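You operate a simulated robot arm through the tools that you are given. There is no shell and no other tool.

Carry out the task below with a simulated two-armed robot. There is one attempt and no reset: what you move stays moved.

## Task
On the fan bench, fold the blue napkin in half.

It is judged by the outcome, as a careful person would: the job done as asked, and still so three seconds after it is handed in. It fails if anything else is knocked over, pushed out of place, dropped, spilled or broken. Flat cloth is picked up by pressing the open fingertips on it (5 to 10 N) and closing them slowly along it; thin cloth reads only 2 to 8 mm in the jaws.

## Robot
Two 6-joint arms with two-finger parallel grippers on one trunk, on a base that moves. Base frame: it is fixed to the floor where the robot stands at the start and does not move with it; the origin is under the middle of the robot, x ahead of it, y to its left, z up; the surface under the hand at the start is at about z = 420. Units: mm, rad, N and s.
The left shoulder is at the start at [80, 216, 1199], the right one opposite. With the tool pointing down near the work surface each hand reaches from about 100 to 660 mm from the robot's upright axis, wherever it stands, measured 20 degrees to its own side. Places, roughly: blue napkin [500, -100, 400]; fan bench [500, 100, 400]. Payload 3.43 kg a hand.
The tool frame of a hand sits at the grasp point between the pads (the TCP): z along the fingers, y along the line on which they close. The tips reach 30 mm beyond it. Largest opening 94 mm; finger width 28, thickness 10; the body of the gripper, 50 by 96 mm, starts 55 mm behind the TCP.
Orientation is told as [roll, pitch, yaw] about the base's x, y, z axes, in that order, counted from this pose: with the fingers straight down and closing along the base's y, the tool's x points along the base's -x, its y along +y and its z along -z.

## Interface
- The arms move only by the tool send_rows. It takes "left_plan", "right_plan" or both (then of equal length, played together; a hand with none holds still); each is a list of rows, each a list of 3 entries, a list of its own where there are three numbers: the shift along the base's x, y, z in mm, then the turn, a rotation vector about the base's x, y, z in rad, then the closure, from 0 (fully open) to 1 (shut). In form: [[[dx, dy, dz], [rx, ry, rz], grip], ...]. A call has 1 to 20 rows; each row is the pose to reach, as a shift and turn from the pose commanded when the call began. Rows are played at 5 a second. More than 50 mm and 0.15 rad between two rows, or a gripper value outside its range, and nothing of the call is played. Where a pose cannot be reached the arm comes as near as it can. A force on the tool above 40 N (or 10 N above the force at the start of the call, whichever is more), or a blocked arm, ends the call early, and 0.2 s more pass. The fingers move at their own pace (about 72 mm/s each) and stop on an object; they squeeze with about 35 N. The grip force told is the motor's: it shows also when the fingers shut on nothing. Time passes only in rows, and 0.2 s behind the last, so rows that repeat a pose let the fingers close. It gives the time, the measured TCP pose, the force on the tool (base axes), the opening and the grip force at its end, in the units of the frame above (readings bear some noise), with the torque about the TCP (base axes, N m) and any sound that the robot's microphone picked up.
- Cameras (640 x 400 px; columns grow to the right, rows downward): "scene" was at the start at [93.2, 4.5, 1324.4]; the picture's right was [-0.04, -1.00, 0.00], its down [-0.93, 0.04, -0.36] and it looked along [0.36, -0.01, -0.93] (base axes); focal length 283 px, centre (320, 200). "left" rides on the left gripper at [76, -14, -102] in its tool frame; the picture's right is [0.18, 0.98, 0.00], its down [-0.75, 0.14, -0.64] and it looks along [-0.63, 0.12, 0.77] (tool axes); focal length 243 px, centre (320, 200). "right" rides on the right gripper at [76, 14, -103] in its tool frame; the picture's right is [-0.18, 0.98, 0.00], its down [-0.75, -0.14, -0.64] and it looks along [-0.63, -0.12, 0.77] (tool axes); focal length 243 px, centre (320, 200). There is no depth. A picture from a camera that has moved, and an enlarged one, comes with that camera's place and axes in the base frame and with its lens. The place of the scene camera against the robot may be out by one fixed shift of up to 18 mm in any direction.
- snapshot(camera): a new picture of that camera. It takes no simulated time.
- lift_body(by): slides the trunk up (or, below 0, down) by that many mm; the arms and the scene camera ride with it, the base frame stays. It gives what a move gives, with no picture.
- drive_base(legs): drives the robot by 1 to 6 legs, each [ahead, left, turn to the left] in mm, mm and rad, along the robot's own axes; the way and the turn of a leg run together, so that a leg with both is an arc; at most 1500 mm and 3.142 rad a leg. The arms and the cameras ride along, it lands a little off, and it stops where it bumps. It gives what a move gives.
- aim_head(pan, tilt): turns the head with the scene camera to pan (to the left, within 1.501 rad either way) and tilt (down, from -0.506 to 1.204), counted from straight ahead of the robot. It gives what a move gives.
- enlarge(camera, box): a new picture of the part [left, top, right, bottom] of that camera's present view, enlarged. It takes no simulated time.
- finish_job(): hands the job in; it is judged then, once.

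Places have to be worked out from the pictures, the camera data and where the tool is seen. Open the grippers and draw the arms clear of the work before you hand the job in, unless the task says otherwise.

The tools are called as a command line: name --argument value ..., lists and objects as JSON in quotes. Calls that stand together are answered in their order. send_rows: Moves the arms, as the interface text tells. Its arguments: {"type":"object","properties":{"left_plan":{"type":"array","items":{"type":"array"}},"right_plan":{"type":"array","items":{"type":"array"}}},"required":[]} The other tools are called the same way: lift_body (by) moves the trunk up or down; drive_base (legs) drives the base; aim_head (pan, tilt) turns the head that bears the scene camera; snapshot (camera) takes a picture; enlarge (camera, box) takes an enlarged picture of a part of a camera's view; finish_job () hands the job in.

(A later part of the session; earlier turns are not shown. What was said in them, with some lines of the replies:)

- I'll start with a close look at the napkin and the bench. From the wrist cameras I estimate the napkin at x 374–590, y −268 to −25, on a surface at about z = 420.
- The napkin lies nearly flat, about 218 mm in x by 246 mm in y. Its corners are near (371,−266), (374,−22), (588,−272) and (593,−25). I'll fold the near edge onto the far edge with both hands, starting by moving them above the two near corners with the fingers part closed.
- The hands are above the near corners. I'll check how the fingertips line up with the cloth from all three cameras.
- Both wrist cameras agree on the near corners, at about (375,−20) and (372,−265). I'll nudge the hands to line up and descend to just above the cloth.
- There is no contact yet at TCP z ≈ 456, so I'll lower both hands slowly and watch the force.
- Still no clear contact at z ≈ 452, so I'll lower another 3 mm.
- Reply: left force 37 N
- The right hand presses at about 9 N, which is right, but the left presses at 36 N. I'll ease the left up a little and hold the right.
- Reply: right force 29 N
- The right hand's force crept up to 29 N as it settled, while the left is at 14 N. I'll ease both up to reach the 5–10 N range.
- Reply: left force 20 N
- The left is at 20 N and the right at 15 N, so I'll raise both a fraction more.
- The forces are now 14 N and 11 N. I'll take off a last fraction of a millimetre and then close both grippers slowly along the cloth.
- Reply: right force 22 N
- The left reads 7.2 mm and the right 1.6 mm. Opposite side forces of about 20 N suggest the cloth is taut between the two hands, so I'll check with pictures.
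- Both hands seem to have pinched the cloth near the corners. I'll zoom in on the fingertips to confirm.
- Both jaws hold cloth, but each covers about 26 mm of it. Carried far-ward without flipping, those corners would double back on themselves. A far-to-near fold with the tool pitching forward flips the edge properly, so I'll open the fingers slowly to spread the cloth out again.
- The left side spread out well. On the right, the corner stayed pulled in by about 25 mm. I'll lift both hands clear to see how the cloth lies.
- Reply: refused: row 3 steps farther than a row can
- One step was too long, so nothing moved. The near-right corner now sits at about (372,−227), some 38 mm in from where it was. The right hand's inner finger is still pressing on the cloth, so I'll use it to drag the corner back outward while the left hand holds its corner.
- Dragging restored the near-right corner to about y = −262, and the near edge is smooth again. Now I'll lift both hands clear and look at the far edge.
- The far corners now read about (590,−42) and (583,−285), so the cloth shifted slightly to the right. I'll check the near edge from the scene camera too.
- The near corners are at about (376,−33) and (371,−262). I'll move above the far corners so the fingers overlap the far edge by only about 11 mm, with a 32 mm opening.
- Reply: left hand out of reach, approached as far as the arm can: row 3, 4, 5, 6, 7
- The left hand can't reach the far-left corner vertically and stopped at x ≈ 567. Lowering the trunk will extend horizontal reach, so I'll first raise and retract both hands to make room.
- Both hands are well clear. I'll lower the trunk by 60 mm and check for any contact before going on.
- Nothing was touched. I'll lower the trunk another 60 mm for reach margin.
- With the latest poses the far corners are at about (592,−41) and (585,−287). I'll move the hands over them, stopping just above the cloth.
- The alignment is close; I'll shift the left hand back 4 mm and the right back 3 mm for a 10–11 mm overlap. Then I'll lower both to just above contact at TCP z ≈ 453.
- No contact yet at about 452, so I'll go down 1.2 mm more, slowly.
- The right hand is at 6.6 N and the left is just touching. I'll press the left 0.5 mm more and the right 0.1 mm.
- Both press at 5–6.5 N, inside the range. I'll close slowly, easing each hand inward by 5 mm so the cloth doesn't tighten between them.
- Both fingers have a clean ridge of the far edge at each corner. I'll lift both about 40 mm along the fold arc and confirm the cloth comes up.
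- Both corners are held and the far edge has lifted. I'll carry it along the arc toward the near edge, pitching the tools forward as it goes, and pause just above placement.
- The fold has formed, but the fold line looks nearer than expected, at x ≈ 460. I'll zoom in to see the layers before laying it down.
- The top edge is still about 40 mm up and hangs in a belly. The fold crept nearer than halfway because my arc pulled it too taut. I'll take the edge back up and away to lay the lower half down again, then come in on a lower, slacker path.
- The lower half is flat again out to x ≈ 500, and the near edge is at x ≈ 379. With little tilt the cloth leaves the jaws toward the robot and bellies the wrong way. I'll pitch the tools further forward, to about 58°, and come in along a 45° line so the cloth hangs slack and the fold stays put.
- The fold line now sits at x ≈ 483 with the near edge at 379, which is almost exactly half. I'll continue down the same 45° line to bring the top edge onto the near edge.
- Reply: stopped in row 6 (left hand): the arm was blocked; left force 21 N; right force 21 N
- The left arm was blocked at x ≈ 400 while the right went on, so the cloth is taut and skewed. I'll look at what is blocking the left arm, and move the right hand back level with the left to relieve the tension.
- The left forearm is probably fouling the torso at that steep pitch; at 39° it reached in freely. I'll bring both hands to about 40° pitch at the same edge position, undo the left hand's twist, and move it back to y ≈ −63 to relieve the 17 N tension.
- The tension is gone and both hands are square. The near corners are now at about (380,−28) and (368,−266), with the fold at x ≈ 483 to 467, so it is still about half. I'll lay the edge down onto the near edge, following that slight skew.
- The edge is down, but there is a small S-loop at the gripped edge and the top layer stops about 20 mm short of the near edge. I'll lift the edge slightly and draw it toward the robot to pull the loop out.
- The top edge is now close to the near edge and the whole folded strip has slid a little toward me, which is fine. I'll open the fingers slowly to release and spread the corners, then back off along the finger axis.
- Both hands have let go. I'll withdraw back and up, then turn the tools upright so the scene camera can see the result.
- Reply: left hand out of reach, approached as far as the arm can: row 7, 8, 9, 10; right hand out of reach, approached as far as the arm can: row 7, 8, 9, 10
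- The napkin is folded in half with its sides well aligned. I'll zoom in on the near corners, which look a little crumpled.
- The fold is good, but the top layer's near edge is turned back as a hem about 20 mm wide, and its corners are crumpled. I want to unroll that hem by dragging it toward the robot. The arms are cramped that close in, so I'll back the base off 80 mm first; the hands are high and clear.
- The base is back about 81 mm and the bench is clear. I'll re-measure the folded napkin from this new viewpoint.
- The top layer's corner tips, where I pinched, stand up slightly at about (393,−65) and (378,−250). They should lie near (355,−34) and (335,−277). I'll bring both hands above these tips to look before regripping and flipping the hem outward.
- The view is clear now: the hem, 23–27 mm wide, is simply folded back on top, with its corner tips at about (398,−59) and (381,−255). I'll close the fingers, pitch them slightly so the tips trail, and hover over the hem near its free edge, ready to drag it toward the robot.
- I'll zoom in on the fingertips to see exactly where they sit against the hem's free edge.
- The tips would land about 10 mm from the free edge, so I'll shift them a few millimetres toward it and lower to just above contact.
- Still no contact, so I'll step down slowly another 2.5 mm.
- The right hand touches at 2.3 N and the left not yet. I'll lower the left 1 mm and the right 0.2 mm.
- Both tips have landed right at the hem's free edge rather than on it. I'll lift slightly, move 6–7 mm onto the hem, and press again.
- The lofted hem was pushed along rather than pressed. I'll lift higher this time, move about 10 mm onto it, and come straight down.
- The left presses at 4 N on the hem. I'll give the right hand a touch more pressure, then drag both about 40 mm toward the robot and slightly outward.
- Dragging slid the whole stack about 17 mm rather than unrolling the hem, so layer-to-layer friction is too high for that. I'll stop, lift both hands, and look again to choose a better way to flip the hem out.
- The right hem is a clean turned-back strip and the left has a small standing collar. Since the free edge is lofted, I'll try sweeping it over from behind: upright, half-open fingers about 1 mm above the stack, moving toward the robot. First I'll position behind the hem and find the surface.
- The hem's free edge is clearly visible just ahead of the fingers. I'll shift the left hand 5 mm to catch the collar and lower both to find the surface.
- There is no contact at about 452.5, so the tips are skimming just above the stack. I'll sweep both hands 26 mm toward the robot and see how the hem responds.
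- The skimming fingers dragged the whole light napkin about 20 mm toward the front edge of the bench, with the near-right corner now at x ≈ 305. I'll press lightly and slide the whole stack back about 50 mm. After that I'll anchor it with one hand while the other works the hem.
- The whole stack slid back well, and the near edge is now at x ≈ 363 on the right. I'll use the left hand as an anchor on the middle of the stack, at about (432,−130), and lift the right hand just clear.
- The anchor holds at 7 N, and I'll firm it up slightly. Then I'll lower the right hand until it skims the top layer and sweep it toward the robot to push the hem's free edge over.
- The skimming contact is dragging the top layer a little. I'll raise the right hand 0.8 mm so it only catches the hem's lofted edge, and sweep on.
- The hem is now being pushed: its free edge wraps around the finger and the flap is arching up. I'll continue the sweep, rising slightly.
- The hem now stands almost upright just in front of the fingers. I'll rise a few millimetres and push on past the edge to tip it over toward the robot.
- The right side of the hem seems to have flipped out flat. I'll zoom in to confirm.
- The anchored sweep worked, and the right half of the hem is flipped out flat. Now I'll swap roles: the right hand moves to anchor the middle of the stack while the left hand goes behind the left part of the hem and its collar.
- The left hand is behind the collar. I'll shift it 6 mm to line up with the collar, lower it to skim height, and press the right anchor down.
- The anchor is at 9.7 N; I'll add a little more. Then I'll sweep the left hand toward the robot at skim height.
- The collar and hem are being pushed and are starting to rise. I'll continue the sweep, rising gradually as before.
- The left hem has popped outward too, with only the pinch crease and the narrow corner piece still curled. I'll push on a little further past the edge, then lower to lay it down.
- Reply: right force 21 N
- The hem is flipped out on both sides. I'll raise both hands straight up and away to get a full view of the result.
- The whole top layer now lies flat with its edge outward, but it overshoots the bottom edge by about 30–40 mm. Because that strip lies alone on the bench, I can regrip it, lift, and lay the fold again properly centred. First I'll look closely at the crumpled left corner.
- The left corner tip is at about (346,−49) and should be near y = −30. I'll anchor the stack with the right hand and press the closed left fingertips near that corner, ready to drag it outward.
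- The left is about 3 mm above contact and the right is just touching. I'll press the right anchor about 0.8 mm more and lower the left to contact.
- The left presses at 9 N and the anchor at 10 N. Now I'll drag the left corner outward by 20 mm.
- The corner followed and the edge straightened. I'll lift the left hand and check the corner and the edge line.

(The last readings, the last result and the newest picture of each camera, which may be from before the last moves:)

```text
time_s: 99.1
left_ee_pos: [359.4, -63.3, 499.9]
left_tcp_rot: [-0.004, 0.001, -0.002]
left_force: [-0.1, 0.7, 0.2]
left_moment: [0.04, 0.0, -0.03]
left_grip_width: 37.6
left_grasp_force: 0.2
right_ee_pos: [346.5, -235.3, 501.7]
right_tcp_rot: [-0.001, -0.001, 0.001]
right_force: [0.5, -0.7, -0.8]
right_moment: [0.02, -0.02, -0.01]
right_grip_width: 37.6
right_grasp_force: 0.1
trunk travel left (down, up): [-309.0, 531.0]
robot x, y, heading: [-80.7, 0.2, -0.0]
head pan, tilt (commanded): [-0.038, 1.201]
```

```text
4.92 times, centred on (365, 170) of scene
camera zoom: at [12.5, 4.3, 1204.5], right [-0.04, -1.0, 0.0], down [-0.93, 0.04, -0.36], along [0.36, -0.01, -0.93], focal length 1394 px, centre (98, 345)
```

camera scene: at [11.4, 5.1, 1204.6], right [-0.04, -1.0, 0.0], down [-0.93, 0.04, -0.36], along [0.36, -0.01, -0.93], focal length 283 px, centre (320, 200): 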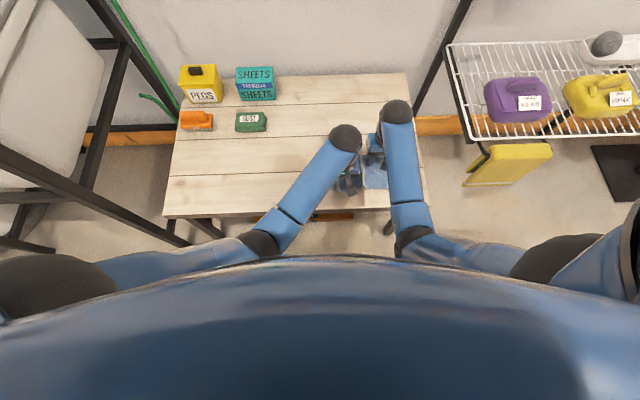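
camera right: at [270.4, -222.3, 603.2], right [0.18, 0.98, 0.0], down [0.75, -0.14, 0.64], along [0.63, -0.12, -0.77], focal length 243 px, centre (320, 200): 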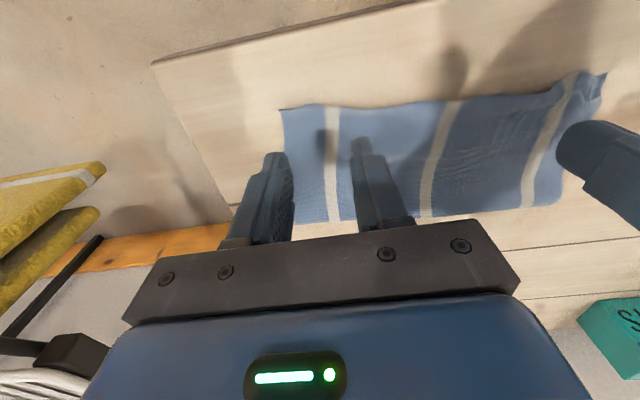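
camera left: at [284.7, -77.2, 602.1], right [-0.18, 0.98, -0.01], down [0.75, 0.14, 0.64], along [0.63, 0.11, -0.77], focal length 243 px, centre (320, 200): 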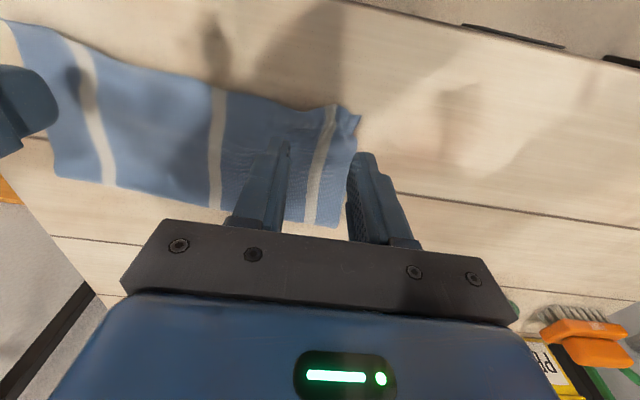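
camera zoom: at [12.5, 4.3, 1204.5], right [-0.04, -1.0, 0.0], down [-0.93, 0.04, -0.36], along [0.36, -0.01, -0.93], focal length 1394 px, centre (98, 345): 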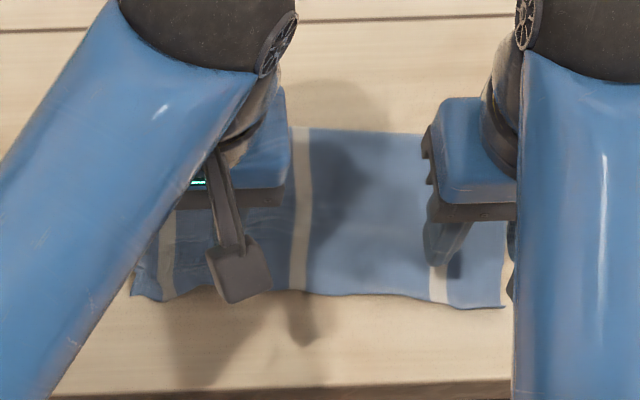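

The top layer now lies flat with corners at about (348,−36) and (328,−261), and the bottom edge is hidden under it, some 30–38 mm further in. I'll regrip this single-layer edge with about 10 mm overlap, starting by moving both hands over it.

send_rows --left_plan '[[[-9, -1, -10], [0, 0, 0], 0.66], [[-18, -3, -20], [0, 0, 0], 0.66], [[-18, -3, -32], [0, 0, 0], 0.66], [[-18, -3, -42], [0, 0, 0], 0.66], [[-18, -3, -42], [0, 0, 0], 0.66]]' --right_plan '[[[-9, 2, -10], [0, 0, 0], 0.66], [[-19, 4, -20], [0, 0, 0], 0.66], [[-19, 4, -32], [0, 0, 0], 0.66], [[-19, 4, -44], [0, 0, 0], 0.66], [[-19, 4, -44], [0, 0, 0], 0.66]]'

enlarge --camera "left" --box '[200, 80, 440, 230]'

enlarge --camera "right" --box '[220, 80, 460, 230]'

```text
time_s: 100.3
left_ee_pos: [341.3, -68.2, 457.9]
left_tcp_rot: [-0.006, 0.001, -0.005]
left_force: [0.0, -0.4, -0.3]
left_moment: [0.01, 0.02, 0.03]
left_grip_width: 31.7
left_grasp_force: 0.0
right_ee_pos: [327.4, -232.9, 457.4]
right_tcp_rot: [0.001, 0.002, 0.0]
right_force: [-0.3, 0.4, -0.4]
right_moment: [0.02, -0.02, -0.02]
right_grip_width: 32.0
right_grasp_force: 0.1
trunk travel left (down, up): [-309.0, 531.0]
robot x, y, heading: [-80.9, 1.3, 0.005]
head pan, tilt (commanded): [-0.038, 1.201]
```

```text
2.67 times, centred on (320, 155) of left
camera zoom: at [266.4, -81.0, 559.5], right [-0.18, 0.98, -0.01], down [0.75, 0.14, 0.64], along [0.63, 0.11, -0.77], focal length 647 px, centre (320, 320)
```

zoom: 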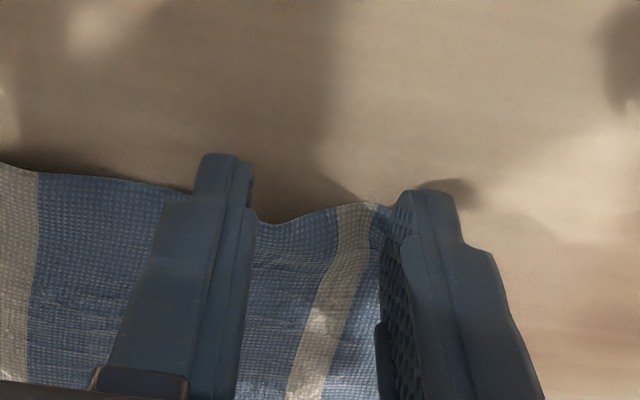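

```text
2.67 times, centred on (340, 155) of right
camera zoom: at [251.0, -218.9, 558.3], right [0.19, 0.98, 0.0], down [0.75, -0.14, 0.64], along [0.63, -0.12, -0.77], focal length 647 px, centre (267, 320)
```

zoom: 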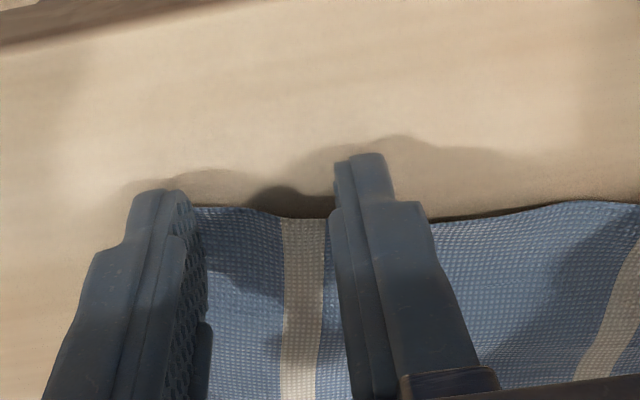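

The fingers straddle the stripes, and the edge should sit about 10 mm inside the tips. I'll lower both to contact.

send_rows --left_plan '[[[0, 1, -2], [0, 0, 0], 0.66], [[0, 2, -4], [0, 0, 0], 0.66], [[0, 2, -5.5], [0, 0, 0], 0.66], [[0, 2, -6.3], [0, 0, 0], 0.66], [[0, 2, -6.3], [0, 0, 0], 0.66], [[0, 2, -6.3], [0, 0, 0], 0.66]]' --right_plan '[[[0, 0, -2], [0, 0, 0], 0.66], [[0, 0, -4], [0, 0, 0], 0.66], [[0, 0, -5.5], [0, 0, 0], 0.66], [[0, 0, -6], [0, 0, 0], 0.66], [[0, 0, -6], [0, 0, 0], 0.66], [[0, 0, -6], [0, 0, 0], 0.66]]'

```text
time_s: 101.7
left_ee_pos: [340.7, -66.1, 451.4]
left_tcp_rot: [-0.003, -0.002, -0.006]
left_force: [-0.7, 0.9, -0.2]
left_moment: [-0.02, 0.0, -0.01]
left_grip_width: 31.9
left_grasp_force: 0.0
right_ee_pos: [326.3, -234.1, 450.6]
right_tcp_rot: [0.001, 0.0, -0.002]
right_force: [-1.1, 0.8, 4.9]
right_moment: [-0.01, -0.02, -0.01]
right_grip_width: 31.8
right_grasp_force: 0.1
trunk travel left (down, up): [-309.0, 531.0]
robot x, y, heading: [-81.9, -0.5, 0.002]
head pan, tilt (commanded): [-0.038, 1.201]
```

The right is at 4.9 N and the left is not yet touching, so I'll lower the left 1 mm and the right 0.2 mm.

send_rows --left_plan '[[[0, 0, -0.5], [0, 0, 0], 0.66], [[0, 0, -1.0], [0, 0, 0], 0.66], [[0, 0, -1.0], [0, 0, 0], 0.66], [[0, 0, -1.0], [0, 0, 0], 0.66]]' --right_plan '[[[0, 0, -0.2], [0, 0, 0], 0.66], [[0, 0, -0.2], [0, 0, 0], 0.66], [[0, 0, -0.2], [0, 0, 0], 0.66], [[0, 0, -0.2], [0, 0, 0], 0.66]]'

```text
time_s: 102.7
left_ee_pos: [341.6, -66.5, 451.7]
left_tcp_rot: [-0.005, -0.002, -0.004]
left_force: [0.0, 0.7, 1.1]
left_moment: [0.03, -0.03, 0.03]
left_grip_width: 32.1
left_grasp_force: 0.2
right_ee_pos: [325.6, -233.0, 450.7]
right_tcp_rot: [-0.002, -0.002, -0.001]
right_force: [-0.9, -3.4, 12.9]
right_moment: [-0.1, -0.11, -0.02]
right_grip_width: 31.8
right_grasp_force: 0.1
trunk travel left (down, up): [-309.0, 531.0]
robot x, y, heading: [-81.6, -3.7, -0.004]
head pan, tilt (commanded): [-0.038, 1.201]
```

The left needs about 0.5 mm more. The right, at 12.9 N, should ease up 0.4 mm.

send_rows --left_plan '[[[0, 0, -0.5], [0, 0, 0], 0.66], [[0, 0, -0.6], [0, 0, 0], 0.66], [[0, 0, -0.6], [0, 0, 0], 0.66], [[0, 0, -0.6], [0, 0, 0], 0.66]]' --right_plan '[[[0, 0, 0.4], [0, 0, 0], 0.66], [[0, 0, 0.4], [0, 0, 0], 0.66], [[0, 0, 0.4], [0, 0, 0], 0.66], [[0, 0, 0.4], [0, 0, 0], 0.66]]'

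```text
time_s: 103.7
left_ee_pos: [342.2, -66.2, 451.6]
left_tcp_rot: [-0.004, -0.004, -0.006]
left_force: [-0.5, -1.3, 4.0]
left_moment: [0.03, -0.03, 0.0]
left_grip_width: 31.8
left_grasp_force: 0.0
right_ee_pos: [326.9, -232.3, 451.5]
right_tcp_rot: [0.0, -0.001, -0.001]
right_force: [1.2, -0.7, 10.3]
right_moment: [-0.09, -0.08, -0.03]
right_grip_width: 31.7
right_grasp_force: 0.0
trunk travel left (down, up): [-309.0, 531.0]
robot x, y, heading: [-79.8, -2.5, -0.001]
head pan, tilt (commanded): [-0.038, 1.201]
```

The left is at 4 N and the right at 10 N. I'll trim both and close slowly with the slight inward ease, as before.

send_rows --left_plan '[[[0, 0, -0.4], [0, 0, 0], 0.66], [[0, 0, -0.4], [0, 0, 0], 0.68], [[0, 0, -0.4], [0, 0, 0], 0.7], [[0, -0.5, -0.4], [0, 0, 0], 0.72], [[0, -1, -0.4], [0, 0, 0], 0.74], [[0, -1.5, -0.4], [0, 0, 0], 0.76], [[0, -2, -0.4], [0, 0, 0], 0.78], [[0, -2.5, -0.4], [0, 0, 0], 0.8], [[0, -3, -0.4], [0, 0, 0], 0.82], [[0, -3.5, -0.4], [0, 0, 0], 0.84], [[0, -4, -0.4], [0, 0, 0], 0.86], [[0, -4.5, -0.4], [0, 0, 0], 0.88], [[0, -5, -0.4], [0, 0, 0], 0.9], [[0, -5, -0.4], [0, 0, 0], 0.92], [[0, -5, -0.4], [0, 0, 0], 0.94], [[0, -5, -0.4], [0, 0, 0], 0.96], [[0, -5, -0.4], [0, 0, 0], 0.98], [[0, -5, -0.4], [0, 0, 0], 1.0], [[0, -5, -0.4], [0, 0, 0], 1.0], [[0, -5, -0.4], [0, 0, 0], 1.0]]' --right_plan '[[[0, 0, 0.1], [0, 0, 0], 0.66], [[0, 0, 0.1], [0, 0, 0], 0.68], [[0, 0, 0.1], [0, 0, 0], 0.7], [[0, 0.5, 0.1], [0, 0, 0], 0.72], [[0, 1, 0.1], [0, 0, 0], 0.74], [[0, 1.5, 0.1], [0, 0, 0], 0.76], [[0, 2, 0.1], [0, 0, 0], 0.78], [[0, 2.5, 0.1], [0, 0, 0], 0.8], [[0, 3, 0.1], [0, 0, 0], 0.82], [[0, 3.5, 0.1], [0, 0, 0], 0.84], [[0, 4, 0.1], [0, 0, 0], 0.86], [[0, 4.5, 0.1], [0, 0, 0], 0.88], [[0, 5, 0.1], [0, 0, 0], 0.9], [[0, 5, 0.1], [0, 0, 0], 0.92], [[0, 5, 0.1], [0, 0, 0], 0.94], [[0, 5, 0.1], [0, 0, 0], 0.96], [[0, 5, 0.1], [0, 0, 0], 0.98], [[0, 5, 0.1], [0, 0, 0], 1.0], [[0, 5, 0.1], [0, 0, 0], 1.0], [[0, 5, 0.1], [0, 0, 0], 1.0]]'

enlarge --camera "left" --box '[220, 100, 420, 225]'

enlarge --camera "right" --box '[220, 100, 420, 225]'

```text
time_s: 107.9
left_ee_pos: [342.3, -71.7, 450.5]
left_tcp_rot: [-0.007, -0.003, -0.007]
left_force: [0.9, -7.0, 24.3]
left_moment: [-0.12, -0.24, -0.1]
left_grip_width: 1.9
left_grasp_force: 35.2
right_ee_pos: [326.2, -228.4, 452.5]
right_tcp_rot: [0.001, -0.002, 0.001]
right_force: [1.7, 10.2, 4.7]
right_moment: [0.33, -0.13, 0.13]
right_grip_width: 1.7
right_grasp_force: 34.9
trunk travel left (down, up): [-309.0, 531.0]
robot x, y, heading: [-78.7, -1.2, -0.003]
head pan, tilt (commanded): [-0.038, 1.201]
```

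```text
3.20 times, centred on (320, 162) of left
camera zoom: at [266.8, -84.9, 552.7], right [-0.18, 0.98, -0.01], down [0.75, 0.14, 0.64], along [0.63, 0.11, -0.77], focal length 776 px, centre (320, 320)
```

zoom: 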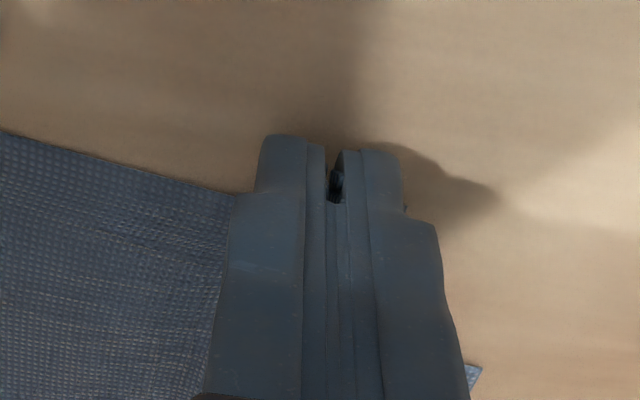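

```text
3.20 times, centred on (320, 162) of right
camera zoom: at [251.4, -215.0, 553.3], right [0.18, 0.98, 0.0], down [0.75, -0.14, 0.64], along [0.63, -0.12, -0.77], focal length 776 px, centre (320, 320)
```

zoom: 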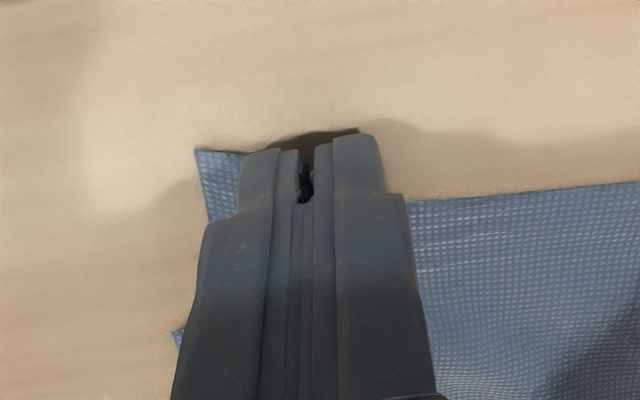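

Both hands show side tension, so the edge is held. I can also now see the bottom corners at (383,−27) and (359,−269). I'll lift along the planned path and check.

send_rows --left_plan '[[[1, 0, 6], [0, 0, 0], 1.0], [[6, 0, 19], [0, 0, 0], 1.0], [[17, 0, 41], [0, 0, 0], 1.0], [[33, 0, 61], [0, 0, 0], 1.0], [[33, 0, 61], [0, 0, 0], 1.0]]' --right_plan '[[[1, 0, 6], [0, 0, 0], 1.0], [[5, 0, 19], [0, 0, 0], 1.0], [[13, 0, 41], [0, 0, 0], 1.0], [[26, 0, 61], [0, 0, 0], 1.0], [[26, 0, 61], [0, 0, 0], 1.0]]'

snapshot --camera "left"

snapshot --camera "right"

enlarge --camera "scene" --box '[300, 130, 430, 211]'

```text
time_s: 109.1
left_ee_pos: [376.5, -71.1, 509.0]
left_tcp_rot: [-0.006, -0.001, -0.005]
left_force: [-0.5, -5.7, 0.0]
left_moment: [-0.24, 0.05, -0.09]
left_grip_width: 1.5
left_grasp_force: 34.8
right_ee_pos: [353.2, -226.6, 511.0]
right_tcp_rot: [-0.001, 0.0, -0.002]
right_force: [1.0, 6.9, -0.3]
right_moment: [0.19, -0.03, 0.08]
right_grip_width: 1.9
right_grasp_force: 35.0
trunk travel left (down, up): [-309.0, 531.0]
robot x, y, heading: [-78.0, 0.2, -0.006]
head pan, tilt (commanded): [-0.038, 1.201]
```

```text
taken
camera left: at [301.3, -84.0, 612.5], right [-0.18, 0.98, 0.0], down [0.75, 0.14, 0.64], along [0.63, 0.11, -0.77], focal length 243 px, centre (320, 200)
```

left: 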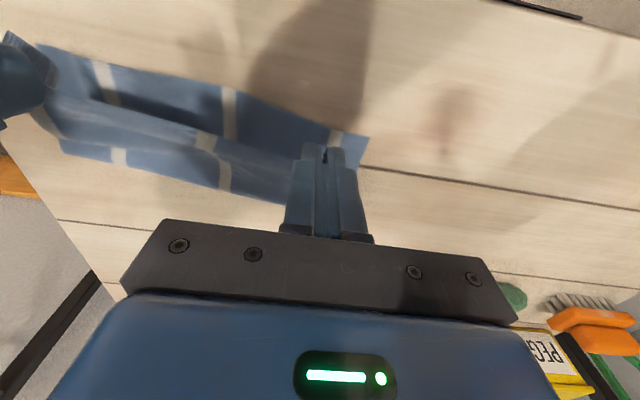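

```text
taken
camera right: at [278.5, -213.5, 612.9], right [0.19, 0.98, 0.0], down [0.75, -0.14, 0.64], along [0.63, -0.12, -0.77], focal length 243 px, centre (320, 200)
```

right: 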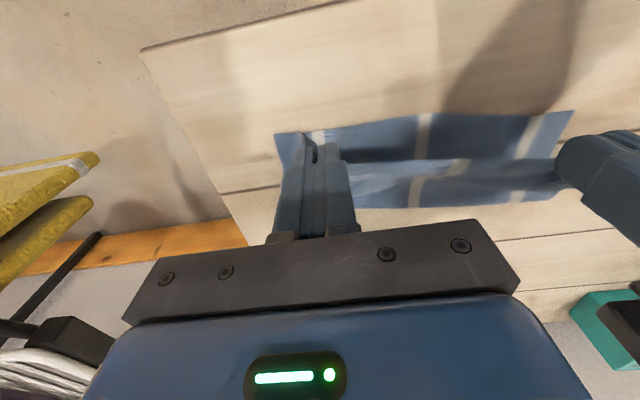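

```text
4.92 times, centred on (365, 170) of scene
camera zoom: at [12.9, 4.5, 1204.4], right [-0.04, -1.0, 0.0], down [-0.93, 0.04, -0.36], along [0.36, -0.01, -0.93], focal length 1394 px, centre (98, 345)
```

zoom: 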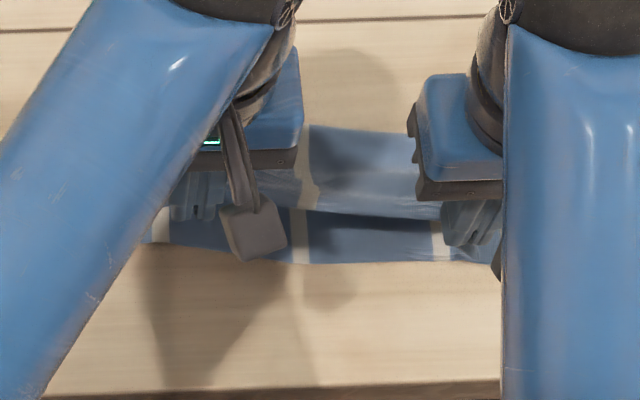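

Both hands hold the top edge cleanly and the bottom half is flat on the bench. I'll carry the edge up and away so the bottom half lays out further and the fold re-centres.

send_rows --left_plan '[[[20, 0, 18], [0, 0, 0], 1.0], [[44, 0, 32], [0, 0, 0], 1.0], [[68, 0, 39], [0, 0, 0], 1.0], [[92, 0, 39], [0, 0, 0], 1.0], [[110, 0, 34], [0, 0, 0], 1.0], [[116, 0, 26], [0, 0, 0], 1.0], [[116, 0, 26], [0, 0, 0], 1.0]]' --right_plan '[[[19, 0, 18], [0, 0, 0], 1.0], [[42, 0, 32], [0, 0, 0], 1.0], [[66, 0, 39], [0, 0, 0], 1.0], [[90, 0, 39], [0, 0, 0], 1.0], [[108, 0, 34], [0, 0, 0], 1.0], [[114, 0, 26], [0, 0, 0], 1.0], [[114, 0, 26], [0, 0, 0], 1.0]]'

snapshot --camera "left"

snapshot --camera "right"

enlarge --camera "scene" --box '[300, 120, 430, 201]'

```text
time_s: 110.7
left_ee_pos: [492.1, -71.8, 536.2]
left_tcp_rot: [-0.005, -0.001, -0.006]
left_force: [-0.9, -7.1, 0.4]
left_moment: [-0.2, 0.04, -0.05]
left_grip_width: 1.5
left_grasp_force: 35.0
right_ee_pos: [467.8, -228.0, 538.4]
right_tcp_rot: [0.001, 0.003, 0.0]
right_force: [1.7, 6.9, 0.0]
right_moment: [0.2, -0.04, 0.05]
right_grip_width: 2.0
right_grasp_force: 35.1
right hand out of reach, approached as far as the arm can: row 1, 2, 3, 4
trunk travel left (down, up): [-309.0, 531.0]
robot x, y, heading: [-76.3, 1.5, 0.005]
head pan, tilt (commanded): [-0.038, 1.201]
```

```text
taken
camera left: at [416.6, -84.8, 638.2], right [-0.18, 0.98, -0.01], down [0.75, 0.14, 0.64], along [0.63, 0.11, -0.77], focal length 243 px, centre (320, 200)
```

left: 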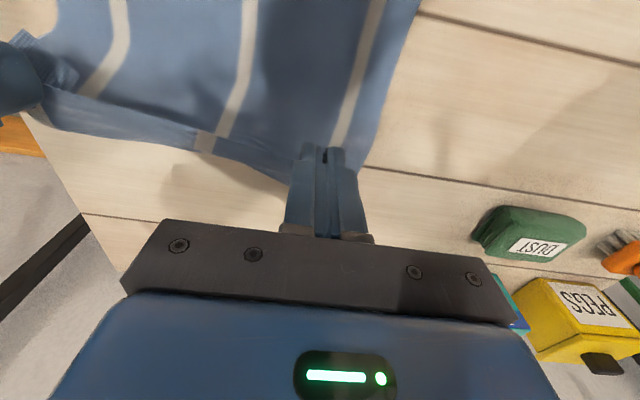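

```text
taken
camera right: at [392.5, -214.5, 639.7], right [0.18, 0.98, 0.0], down [0.75, -0.14, 0.64], along [0.63, -0.12, -0.77], focal length 243 px, centre (320, 200)
```

right: 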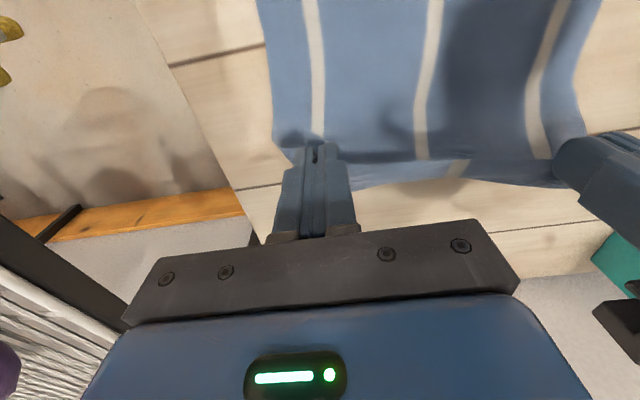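

```text
4.92 times, centred on (365, 160) of scene
camera zoom: at [13.1, 4.5, 1204.4], right [-0.04, -1.0, 0.0], down [-0.93, 0.04, -0.36], along [0.36, -0.01, -0.93], focal length 1394 px, centre (98, 394)
```

zoom: 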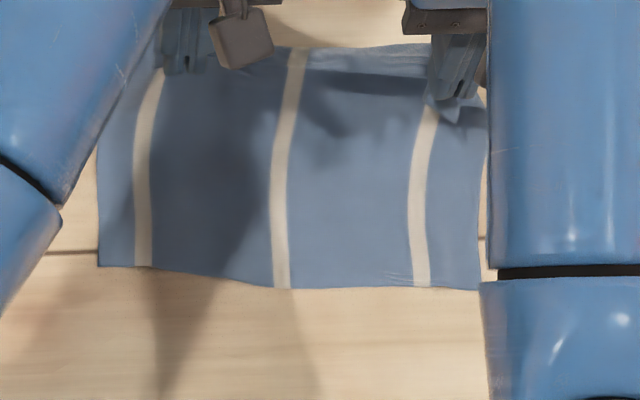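

The bottom half has laid out, and the whole piece slid about 18 mm away from me, so the near corners are now at about (402,−20) and (377,−257). The lift-off line is near x ≈ 505, so the fold is well centred. I'll come in along the slack 45° path with the tools upright, so the edge keeps its proper facing.

send_rows --left_plan '[[[-6, 0, -8], [0, 0, 0], 1.0], [[-14, 1, -18], [0, 0, 0], 1.0], [[-26, 2, -28], [0, 0, 0], 1.0], [[-40, 3, -38], [0, 0, 0], 1.0], [[-54, 4, -48], [0, 0, 0], 1.0], [[-67, 5, -58], [0, 0, 0], 1.0], [[-67, 5, -58], [0, 0, 0], 1.0]]' --right_plan '[[[-7, 0, -10], [0, 0, 0], 1.0], [[-15, 1, -20], [0, 0, 0], 1.0], [[-27, 2, -30], [0, 0, 0], 1.0], [[-41, 3, -40], [0, 0, 0], 1.0], [[-55, 4, -50], [0, 0, 0], 1.0], [[-68, 5, -60], [0, 0, 0], 1.0], [[-68, 5, -60], [0, 0, 0], 1.0]]'

snapshot --camera "left"

snapshot --camera "right"

enlarge --camera "scene" --box '[300, 120, 430, 201]'

```text
time_s: 112.3
left_ee_pos: [424.3, -67.7, 478.1]
left_tcp_rot: [-0.005, 0.0, -0.003]
left_force: [-2.0, -8.0, 0.0]
left_moment: [-0.25, 0.0, -0.08]
left_grip_width: 1.7
left_grasp_force: 34.8
right_ee_pos: [400.0, -222.9, 477.1]
right_tcp_rot: [0.0, -0.001, 0.001]
right_force: [1.3, 8.2, 0.0]
right_moment: [0.26, -0.04, 0.06]
right_grip_width: 1.8
right_grasp_force: 34.8
trunk travel left (down, up): [-309.0, 531.0]
robot x, y, heading: [-79.6, -0.7, -0.001]
head pan, tilt (commanded): [-0.038, 1.201]
```

```text
taken
camera left: at [349.4, -79.5, 579.3], right [-0.18, 0.98, -0.01], down [0.75, 0.14, 0.64], along [0.63, 0.11, -0.77], focal length 243 px, centre (320, 200)
```

left: 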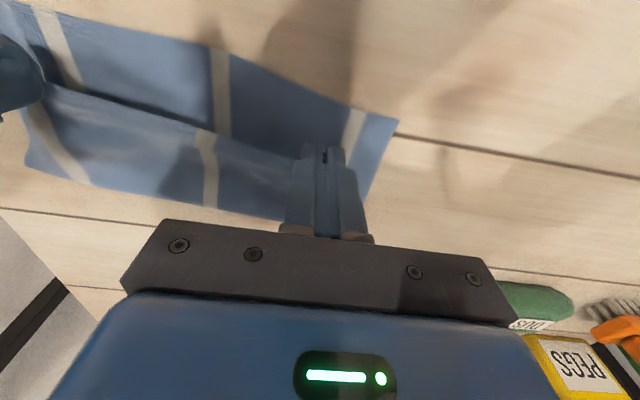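

```text
taken
camera right: at [324.3, -209.9, 579.1], right [0.18, 0.98, 0.0], down [0.75, -0.14, 0.64], along [0.63, -0.12, -0.77], focal length 243 px, centre (320, 200)
```

right: 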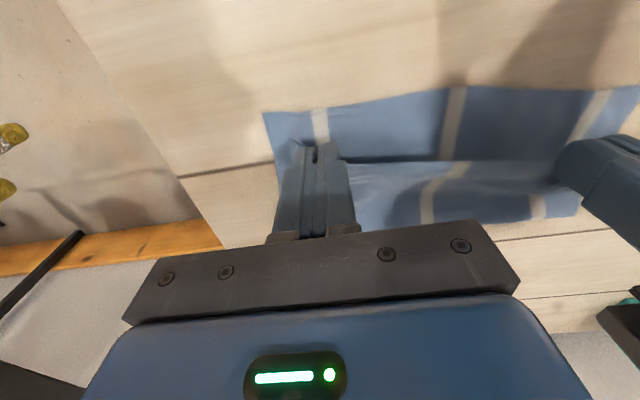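

```text
4.92 times, centred on (365, 160) of scene
camera zoom: at [13.4, 4.4, 1204.4], right [-0.04, -1.0, 0.0], down [-0.93, 0.04, -0.36], along [0.36, -0.01, -0.93], focal length 1394 px, centre (98, 394)
```

zoom: 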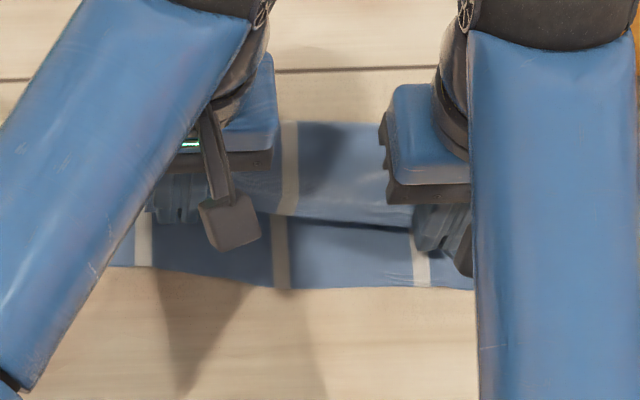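

The layers are lining up: the bottom corners are at (402,−18) and (375,−257), and the fold is at x ≈ 500 to 484, which is half. I'll shift 7 mm left to centre the top layer and lay the edge down onto the bottom edge.

send_rows --left_plan '[[[-8, 2, -8], [0, 0, 0], 1.0], [[-16, 4, -16], [0, 0, 0], 1.0], [[-22, 6, -21], [0, 0, 0], 1.0], [[-26, 7, -24], [0, 0, 0], 1.0], [[-26, 7, -24], [0, 0, 0], 1.0]]' --right_plan '[[[-8, 2, -8], [0, 0, 0], 1.0], [[-17, 4, -15], [0, 0, 0], 1.0], [[-24, 6, -20], [0, 0, 0], 1.0], [[-29, 7, -23], [0, 0, 0], 1.0], [[-29, 7, -23], [0, 0, 0], 1.0]]'

snapshot --camera "left"

snapshot --camera "right"

enlarge --camera "scene" --box '[300, 120, 430, 201]'

```text
time_s: 113.5
left_ee_pos: [398.1, -59.2, 453.7]
left_tcp_rot: [-0.005, -0.001, -0.004]
left_force: [-2.0, -8.6, 0.1]
left_moment: [-0.22, 0.07, -0.09]
left_grip_width: 1.6
left_grasp_force: 34.8
right_ee_pos: [369.6, -215.7, 455.1]
right_tcp_rot: [0.0, 0.002, -0.002]
right_force: [2.0, 8.7, 0.0]
right_moment: [0.28, -0.03, 0.08]
right_grip_width: 1.5
right_grasp_force: 35.4
trunk travel left (down, up): [-309.0, 531.0]
robot x, y, heading: [-78.0, 1.2, -0.001]
head pan, tilt (commanded): [-0.038, 1.201]
```

```text
taken
camera left: at [323.3, -72.4, 556.1], right [-0.18, 0.98, -0.01], down [0.75, 0.14, 0.64], along [0.63, 0.11, -0.77], focal length 243 px, centre (320, 200)
```

left: 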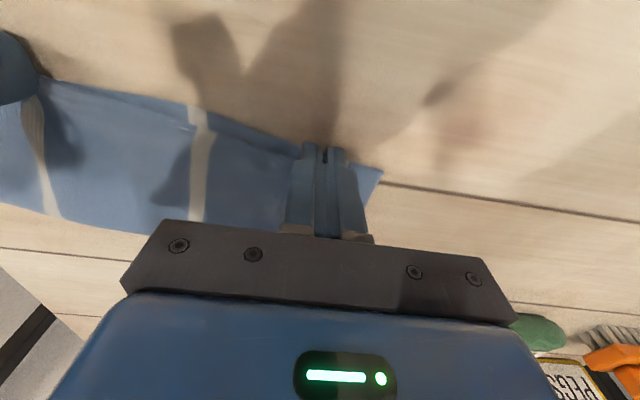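

```text
taken
camera right: at [295.3, -202.8, 556.4], right [0.19, 0.98, 0.0], down [0.75, -0.14, 0.64], along [0.63, -0.12, -0.77], focal length 243 px, centre (320, 200)
```

right: 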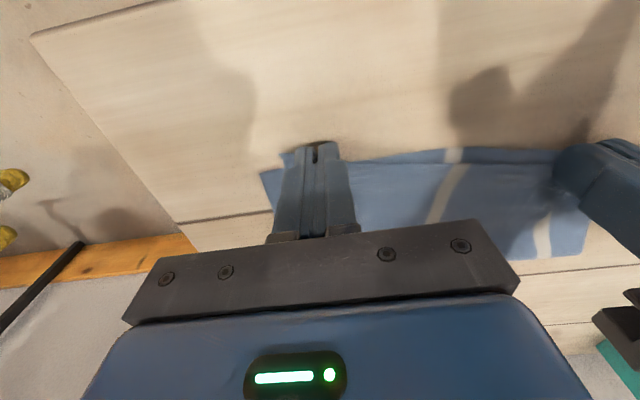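

```text
4.92 times, centred on (365, 160) of scene
camera zoom: at [13.3, 4.4, 1204.4], right [-0.04, -1.0, 0.0], down [-0.93, 0.04, -0.36], along [0.36, -0.01, -0.93], focal length 1394 px, centre (98, 394)
```

zoom: 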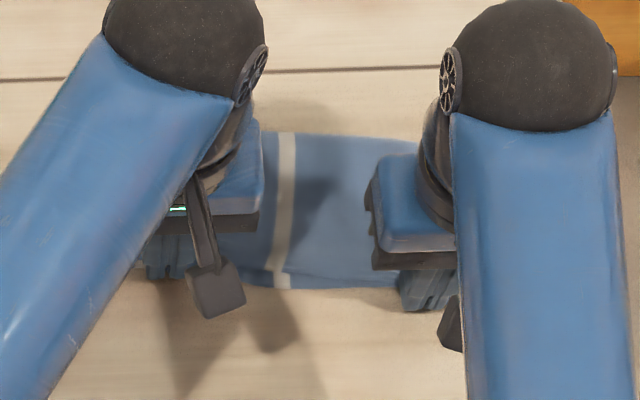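

The top edge now lies on the bottom edge, within about 3 mm in x. I'll lower to a light press and open slowly to spread the pinched cloth outward.

send_rows --left_plan '[[[0, 0, -1], [0, 0, 0], 1.0], [[0, 0, -1.8], [0, 0, 0], 1.0], [[0, 0, -1.8], [0, 0, 0], 1.0], [[0, 0, -1.8], [0, 0, 0], 1.0]]' --right_plan '[[[1, 0, -1], [0, 0, 0], 1.0], [[2, 0, -2.2], [0, 0, 0], 1.0], [[2, 0, -2.8], [0, 0, 0], 1.0], [[2, 0, -2.8], [0, 0, 0], 1.0]]'

```text
time_s: 114.5
left_ee_pos: [398.8, -59.1, 453.1]
left_tcp_rot: [-0.006, -0.003, -0.006]
left_force: [-1.6, -8.7, -0.1]
left_moment: [-0.27, 0.05, -0.11]
left_grip_width: 2.0
left_grasp_force: 35.1
right_ee_pos: [372.0, -216.2, 452.8]
right_tcp_rot: [0.0, 0.0, 0.001]
right_force: [1.1, 8.5, 4.7]
right_moment: [0.24, -0.08, 0.07]
right_grip_width: 1.5
right_grasp_force: 35.4
trunk travel left (down, up): [-309.0, 531.0]
robot x, y, heading: [-81.9, -1.4, 0.006]
head pan, tilt (commanded): [-0.038, 1.201]
```

The right touches at about 5 N, and the left needs another 0.8 mm. Then I'll open slowly.

send_rows --left_plan '[[[0, 0, -0.5], [0, 0, 0], 1.0], [[0, 0, -0.9], [0, 0, 0], 1.0], [[0, 0, -0.9], [0, 0, 0], 0.96], [[0, 1, -0.9], [0, 0, 0], 0.92], [[0, 1, -0.9], [0, 0, 0], 0.88], [[0, 2, -0.9], [0, 0, 0], 0.84], [[0, 2, -0.9], [0, 0, 0], 0.8], [[0, 3, -0.9], [0, 0, 0], 0.76], [[0, 3, -0.9], [0, 0, 0], 0.72], [[0, 4, -0.9], [0, 0, 0], 0.68], [[0, 4, -0.9], [0, 0, 0], 0.64], [[0, 5, -0.9], [0, 0, 0], 0.6], [[0, 5, -0.9], [0, 0, 0], 0.574], [[0, 5, -0.9], [0, 0, 0], 0.574]]' --right_plan '[[[0, 0, 0], [0, 0, 0], 1.0], [[0, 0, 0], [0, 0, 0], 1.0], [[0, 0, 0], [0, 0, 0], 0.96], [[0, -1, 0], [0, 0, 0], 0.92], [[0, -1, 0], [0, 0, 0], 0.88], [[0, -2, 0], [0, 0, 0], 0.84], [[0, -2, 0], [0, 0, 0], 0.8], [[0, -3, 0], [0, 0, 0], 0.76], [[0, -3, 0], [0, 0, 0], 0.72], [[0, -4, 0], [0, 0, 0], 0.68], [[0, -4, 0], [0, 0, 0], 0.64], [[0, -5, 0], [0, 0, 0], 0.6], [[0, -5, 0], [0, 0, 0], 0.574], [[0, -5, 0], [0, 0, 0], 0.574]]'

enlarge --camera "left" --box '[220, 100, 420, 225]'

enlarge --camera "right" --box '[220, 100, 420, 225]'

```text
time_s: 117.5
left_ee_pos: [398.2, -53.0, 452.7]
left_tcp_rot: [-0.005, -0.001, -0.002]
left_force: [-0.8, 0.6, -0.5]
left_moment: [0.0, 0.01, 0.0]
left_grip_width: 39.9
left_grasp_force: 0.1
right_ee_pos: [372.2, -220.3, 452.7]
right_tcp_rot: [0.0, 0.001, 0.001]
right_force: [0.4, -0.6, 0.3]
right_moment: [0.02, -0.01, 0.0]
right_grip_width: 39.6
right_grasp_force: 0.1
trunk travel left (down, up): [-309.0, 531.0]
robot x, y, heading: [-82.7, -0.9, -0.0]
head pan, tilt (commanded): [-0.038, 1.201]
```

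```text
3.20 times, centred on (320, 162) of left
camera zoom: at [322.9, -67.0, 554.3], right [-0.18, 0.98, -0.01], down [0.75, 0.14, 0.64], along [0.63, 0.11, -0.77], focal length 776 px, centre (320, 320)
```

zoom: 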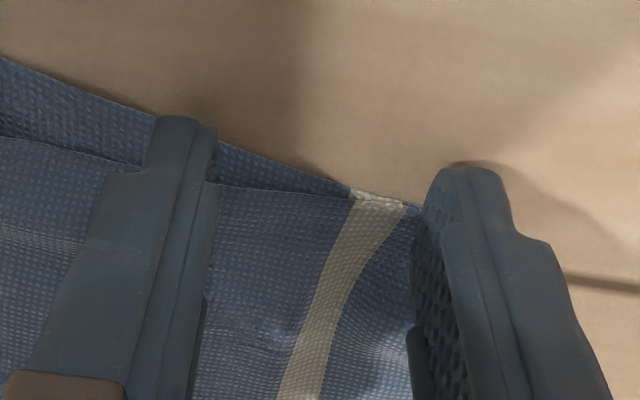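

```text
3.20 times, centred on (320, 162) of right
camera zoom: at [297.3, -207.5, 553.3], right [0.18, 0.98, 0.0], down [0.75, -0.14, 0.64], along [0.63, -0.12, -0.77], focal length 776 px, centre (320, 320)
```

zoom: 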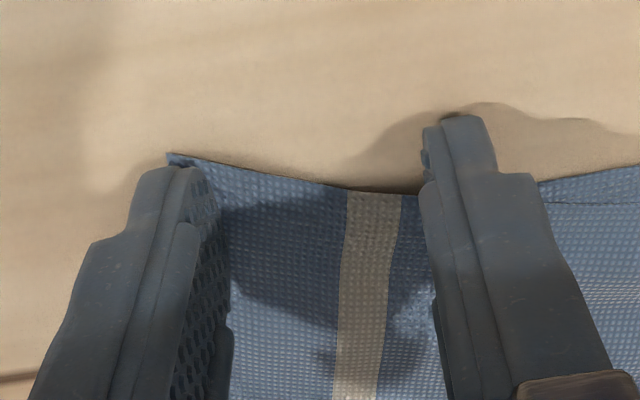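

The pinch released cleanly, the cloth spread flat, and the stripes line up on each other. I'll lift both hands straight up and clear to inspect.

send_rows --left_plan '[[[0, 0, 5], [0, 0, 0], 0.574], [[0, 0, 14], [0, 0, 0], 0.574], [[0, 0, 30], [0, 0, 0], 0.574], [[-10, 20, 50], [0, 0, 0], 0.574], [[-25, 55, 60], [0, 0, 0], 0.574], [[-40, 90, 60], [0, 0, 0], 0.574], [[-55, 125, 60], [0, 0, 0], 0.574], [[-55, 125, 60], [0, 0, 0], 0.574]]' --right_plan '[[[0, 0, 5], [0, 0, 0], 0.574], [[0, 0, 14], [0, 0, 0], 0.574], [[0, 0, 30], [0, 0, 0], 0.574], [[-10, -20, 50], [0, 0, 0], 0.574], [[-25, -50, 60], [0, 0, 0], 0.574], [[-35, -80, 60], [0, 0, 0], 0.574], [[-45, -105, 60], [0, 0, 0], 0.574], [[-45, -105, 60], [0, 0, 0], 0.574]]'

enlarge --camera "scene" --box '[305, 125, 425, 200]'

enlarge --camera "left" --box '[0, 40, 320, 240]'

enlarge --camera "right" --box '[320, 40, 640, 240]'

```text
time_s: 119.3
left_ee_pos: [343.0, 69.5, 511.7]
left_tcp_rot: [-0.005, 0.0, -0.007]
left_force: [0.2, -1.1, -0.2]
left_moment: [0.02, 0.0, 0.0]
left_grip_width: 40.1
left_grasp_force: 0.2
right_ee_pos: [326.4, -326.7, 512.4]
right_tcp_rot: [-0.001, -0.002, 0.0]
right_force: [0.0, 1.0, 1.0]
right_moment: [0.02, 0.03, 0.0]
right_grip_width: 40.0
right_grasp_force: 0.1
trunk travel left (down, up): [-309.0, 531.0]
robot x, y, heading: [-83.9, 1.1, -0.003]
head pan, tilt (commanded): [-0.038, 1.201]
```

```text
5.33 times, centred on (365, 162) of scene
camera zoom: at [13.5, 4.3, 1204.4], right [-0.04, -1.0, 0.0], down [-0.93, 0.04, -0.36], along [0.36, -0.01, -0.93], focal length 1510 px, centre (80, 400)
```

zoom: 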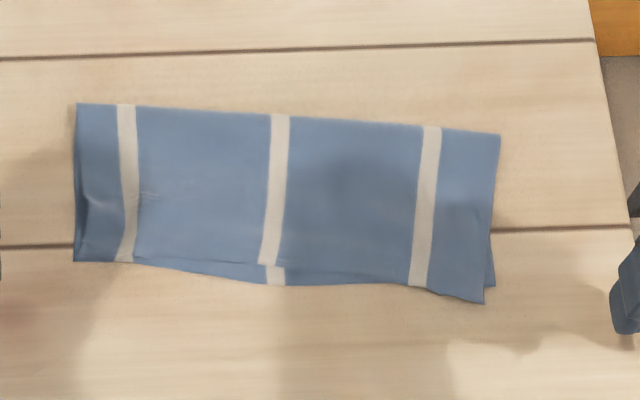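

```text
2.00 times, centred on (160, 140) of left
camera zoom: at [267.8, 56.7, 612.9], right [-0.18, 0.98, -0.01], down [0.75, 0.14, 0.64], along [0.63, 0.11, -0.77], focal length 485 px, centre (640, 320)
```

zoom: 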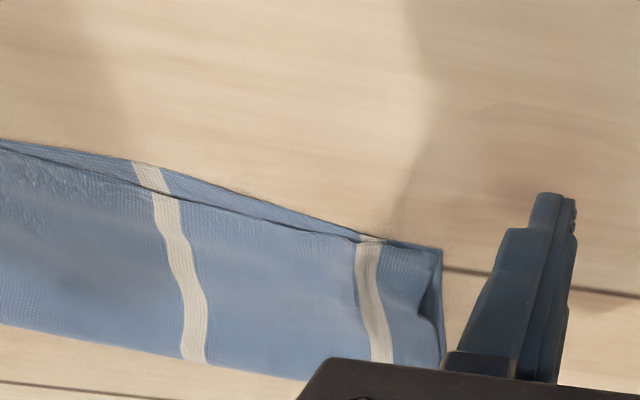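

```text
2.00 times, centred on (480, 140) of right
camera zoom: at [250.5, -313.5, 613.2], right [0.18, 0.98, 0.0], down [0.75, -0.14, 0.64], along [0.63, -0.12, -0.77], focal length 485 px, centre (0, 320)
```

zoom: 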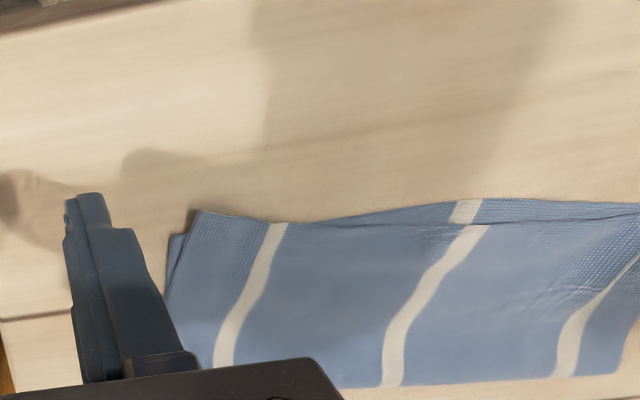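

The napkin is neatly folded in half: the top edge lies within about 10 mm of the bottom edge, and the stripes and sides line up. I'll open the grippers fully, raise the trunk so the arms are well clear, and check that everything else is undisturbed.

send_rows --left_plan '[[[-10, 10, 0], [0, 0, 0], 0.3], [[-25, 25, 0], [0, 0, 0], 0.0], [[-40, 40, 0], [0, 0, 0], 0.0], [[-40, 40, 0], [0, 0, 0], 0.0]]' --right_plan '[[[-10, -5, 0], [0, 0, 0], 0.3], [[-25, -10, 0], [0, 0, 0], 0.0], [[-40, -15, 0], [0, 0, 0], 0.0], [[-40, -15, 0], [0, 0, 0], 0.0]]'

lift_body --by 120

snapshot --camera "scene"

enlarge --camera "scene" --box '[160, 80, 440, 255]'

```text
time_s: 120.3
left_ee_pos: [303.9, 110.5, 510.9]
left_tcp_rot: [-0.007, -0.004, -0.003]
left_force: [0.6, -0.2, 0.7]
left_moment: [0.01, 0.01, -0.01]
left_grip_width: 93.8
left_grasp_force: 0.2
right_ee_pos: [286.1, -341.9, 510.6]
right_tcp_rot: [-0.002, -0.001, -0.003]
right_force: [0.7, 0.5, -0.3]
right_moment: [0.03, 0.02, 0.02]
right_grip_width: 93.9
right_grasp_force: 0.1
trunk travel left (down, up): [-309.0, 531.0]
robot x, y, heading: [-81.4, 0.9, -0.0]
head pan, tilt (commanded): [-0.038, 1.201]
```

```text
time_s: 121.8
left_ee_pos: [304.7, 109.9, 630.8]
left_tcp_rot: [-0.008, -0.003, -0.003]
left_force: [0.4, -0.3, -0.5]
left_moment: [0.01, 0.01, 0.02]
left_grip_width: 94.1
left_grasp_force: 0.1
right_ee_pos: [286.7, -342.2, 629.8]
right_tcp_rot: [-0.002, -0.003, -0.002]
right_force: [0.4, -0.4, 0.4]
right_moment: [0.01, -0.01, 0.0]
right_grip_width: 93.8
right_grasp_force: 0.2
trunk travel left (down, up): [-429.0, 411.0]
robot x, y, heading: [-78.7, -2.8, -0.001]
head pan, tilt (commanded): [-0.038, 1.201]
```

```text
taken
camera scene: at [13.3, 4.4, 1324.4], right [-0.04, -1.0, 0.0], down [-0.93, 0.04, -0.36], along [0.36, -0.01, -0.93], focal length 283 px, centre (320, 200)
```

scene: 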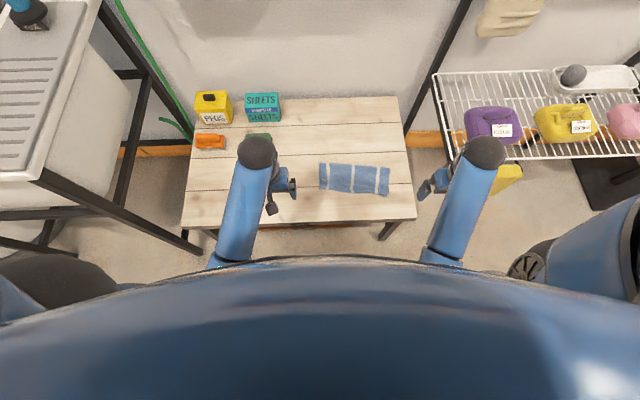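

```text
2.29 times, centred on (300, 168) of scene
camera zoom: at [13.3, 4.4, 1324.4], right [-0.04, -1.0, 0.0], down [-0.93, 0.04, -0.36], along [0.36, -0.01, -0.93], focal length 647 px, centre (366, 274)
```

zoom: 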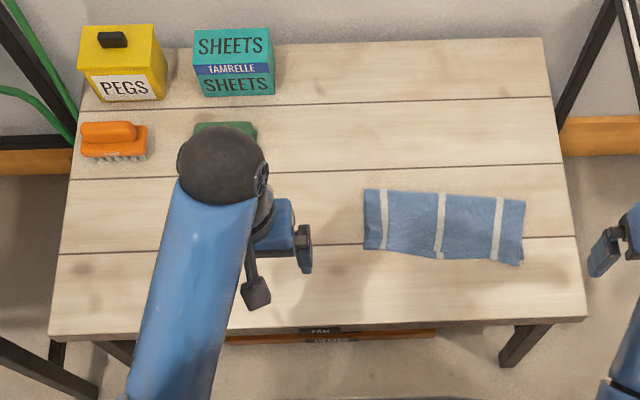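

The napkin lies folded in half and flat. The pegs box, sheets box, brush and dust cloth are all where they were, and both open hands are well clear. I'll hand the job in.

finish_job

```text
The job is handed in.
```

The blue napkin is folded in half on the fan bench, and the job is handed in. The top edge lies within about 10 mm of the bottom edge, and the stripes and sides line up. The near-right corner of the top layer sticks out about 10 mm, and there is a slight ripple along the left side.

The first attempt left the top edge turned back on itself. I flipped it out, regripped it and laid the fold again.

- **Napkin position:** it slid during that work, so it lies slightly rotated and a little off its starting place, but it is well inside the bench edges.
- **Other objects:** the pegs box, sheets box, brush and dust cloth are where they were.
- **Robot:** both grippers are open and the arms are drawn clear. I backed the base off about 80 mm and left it there.
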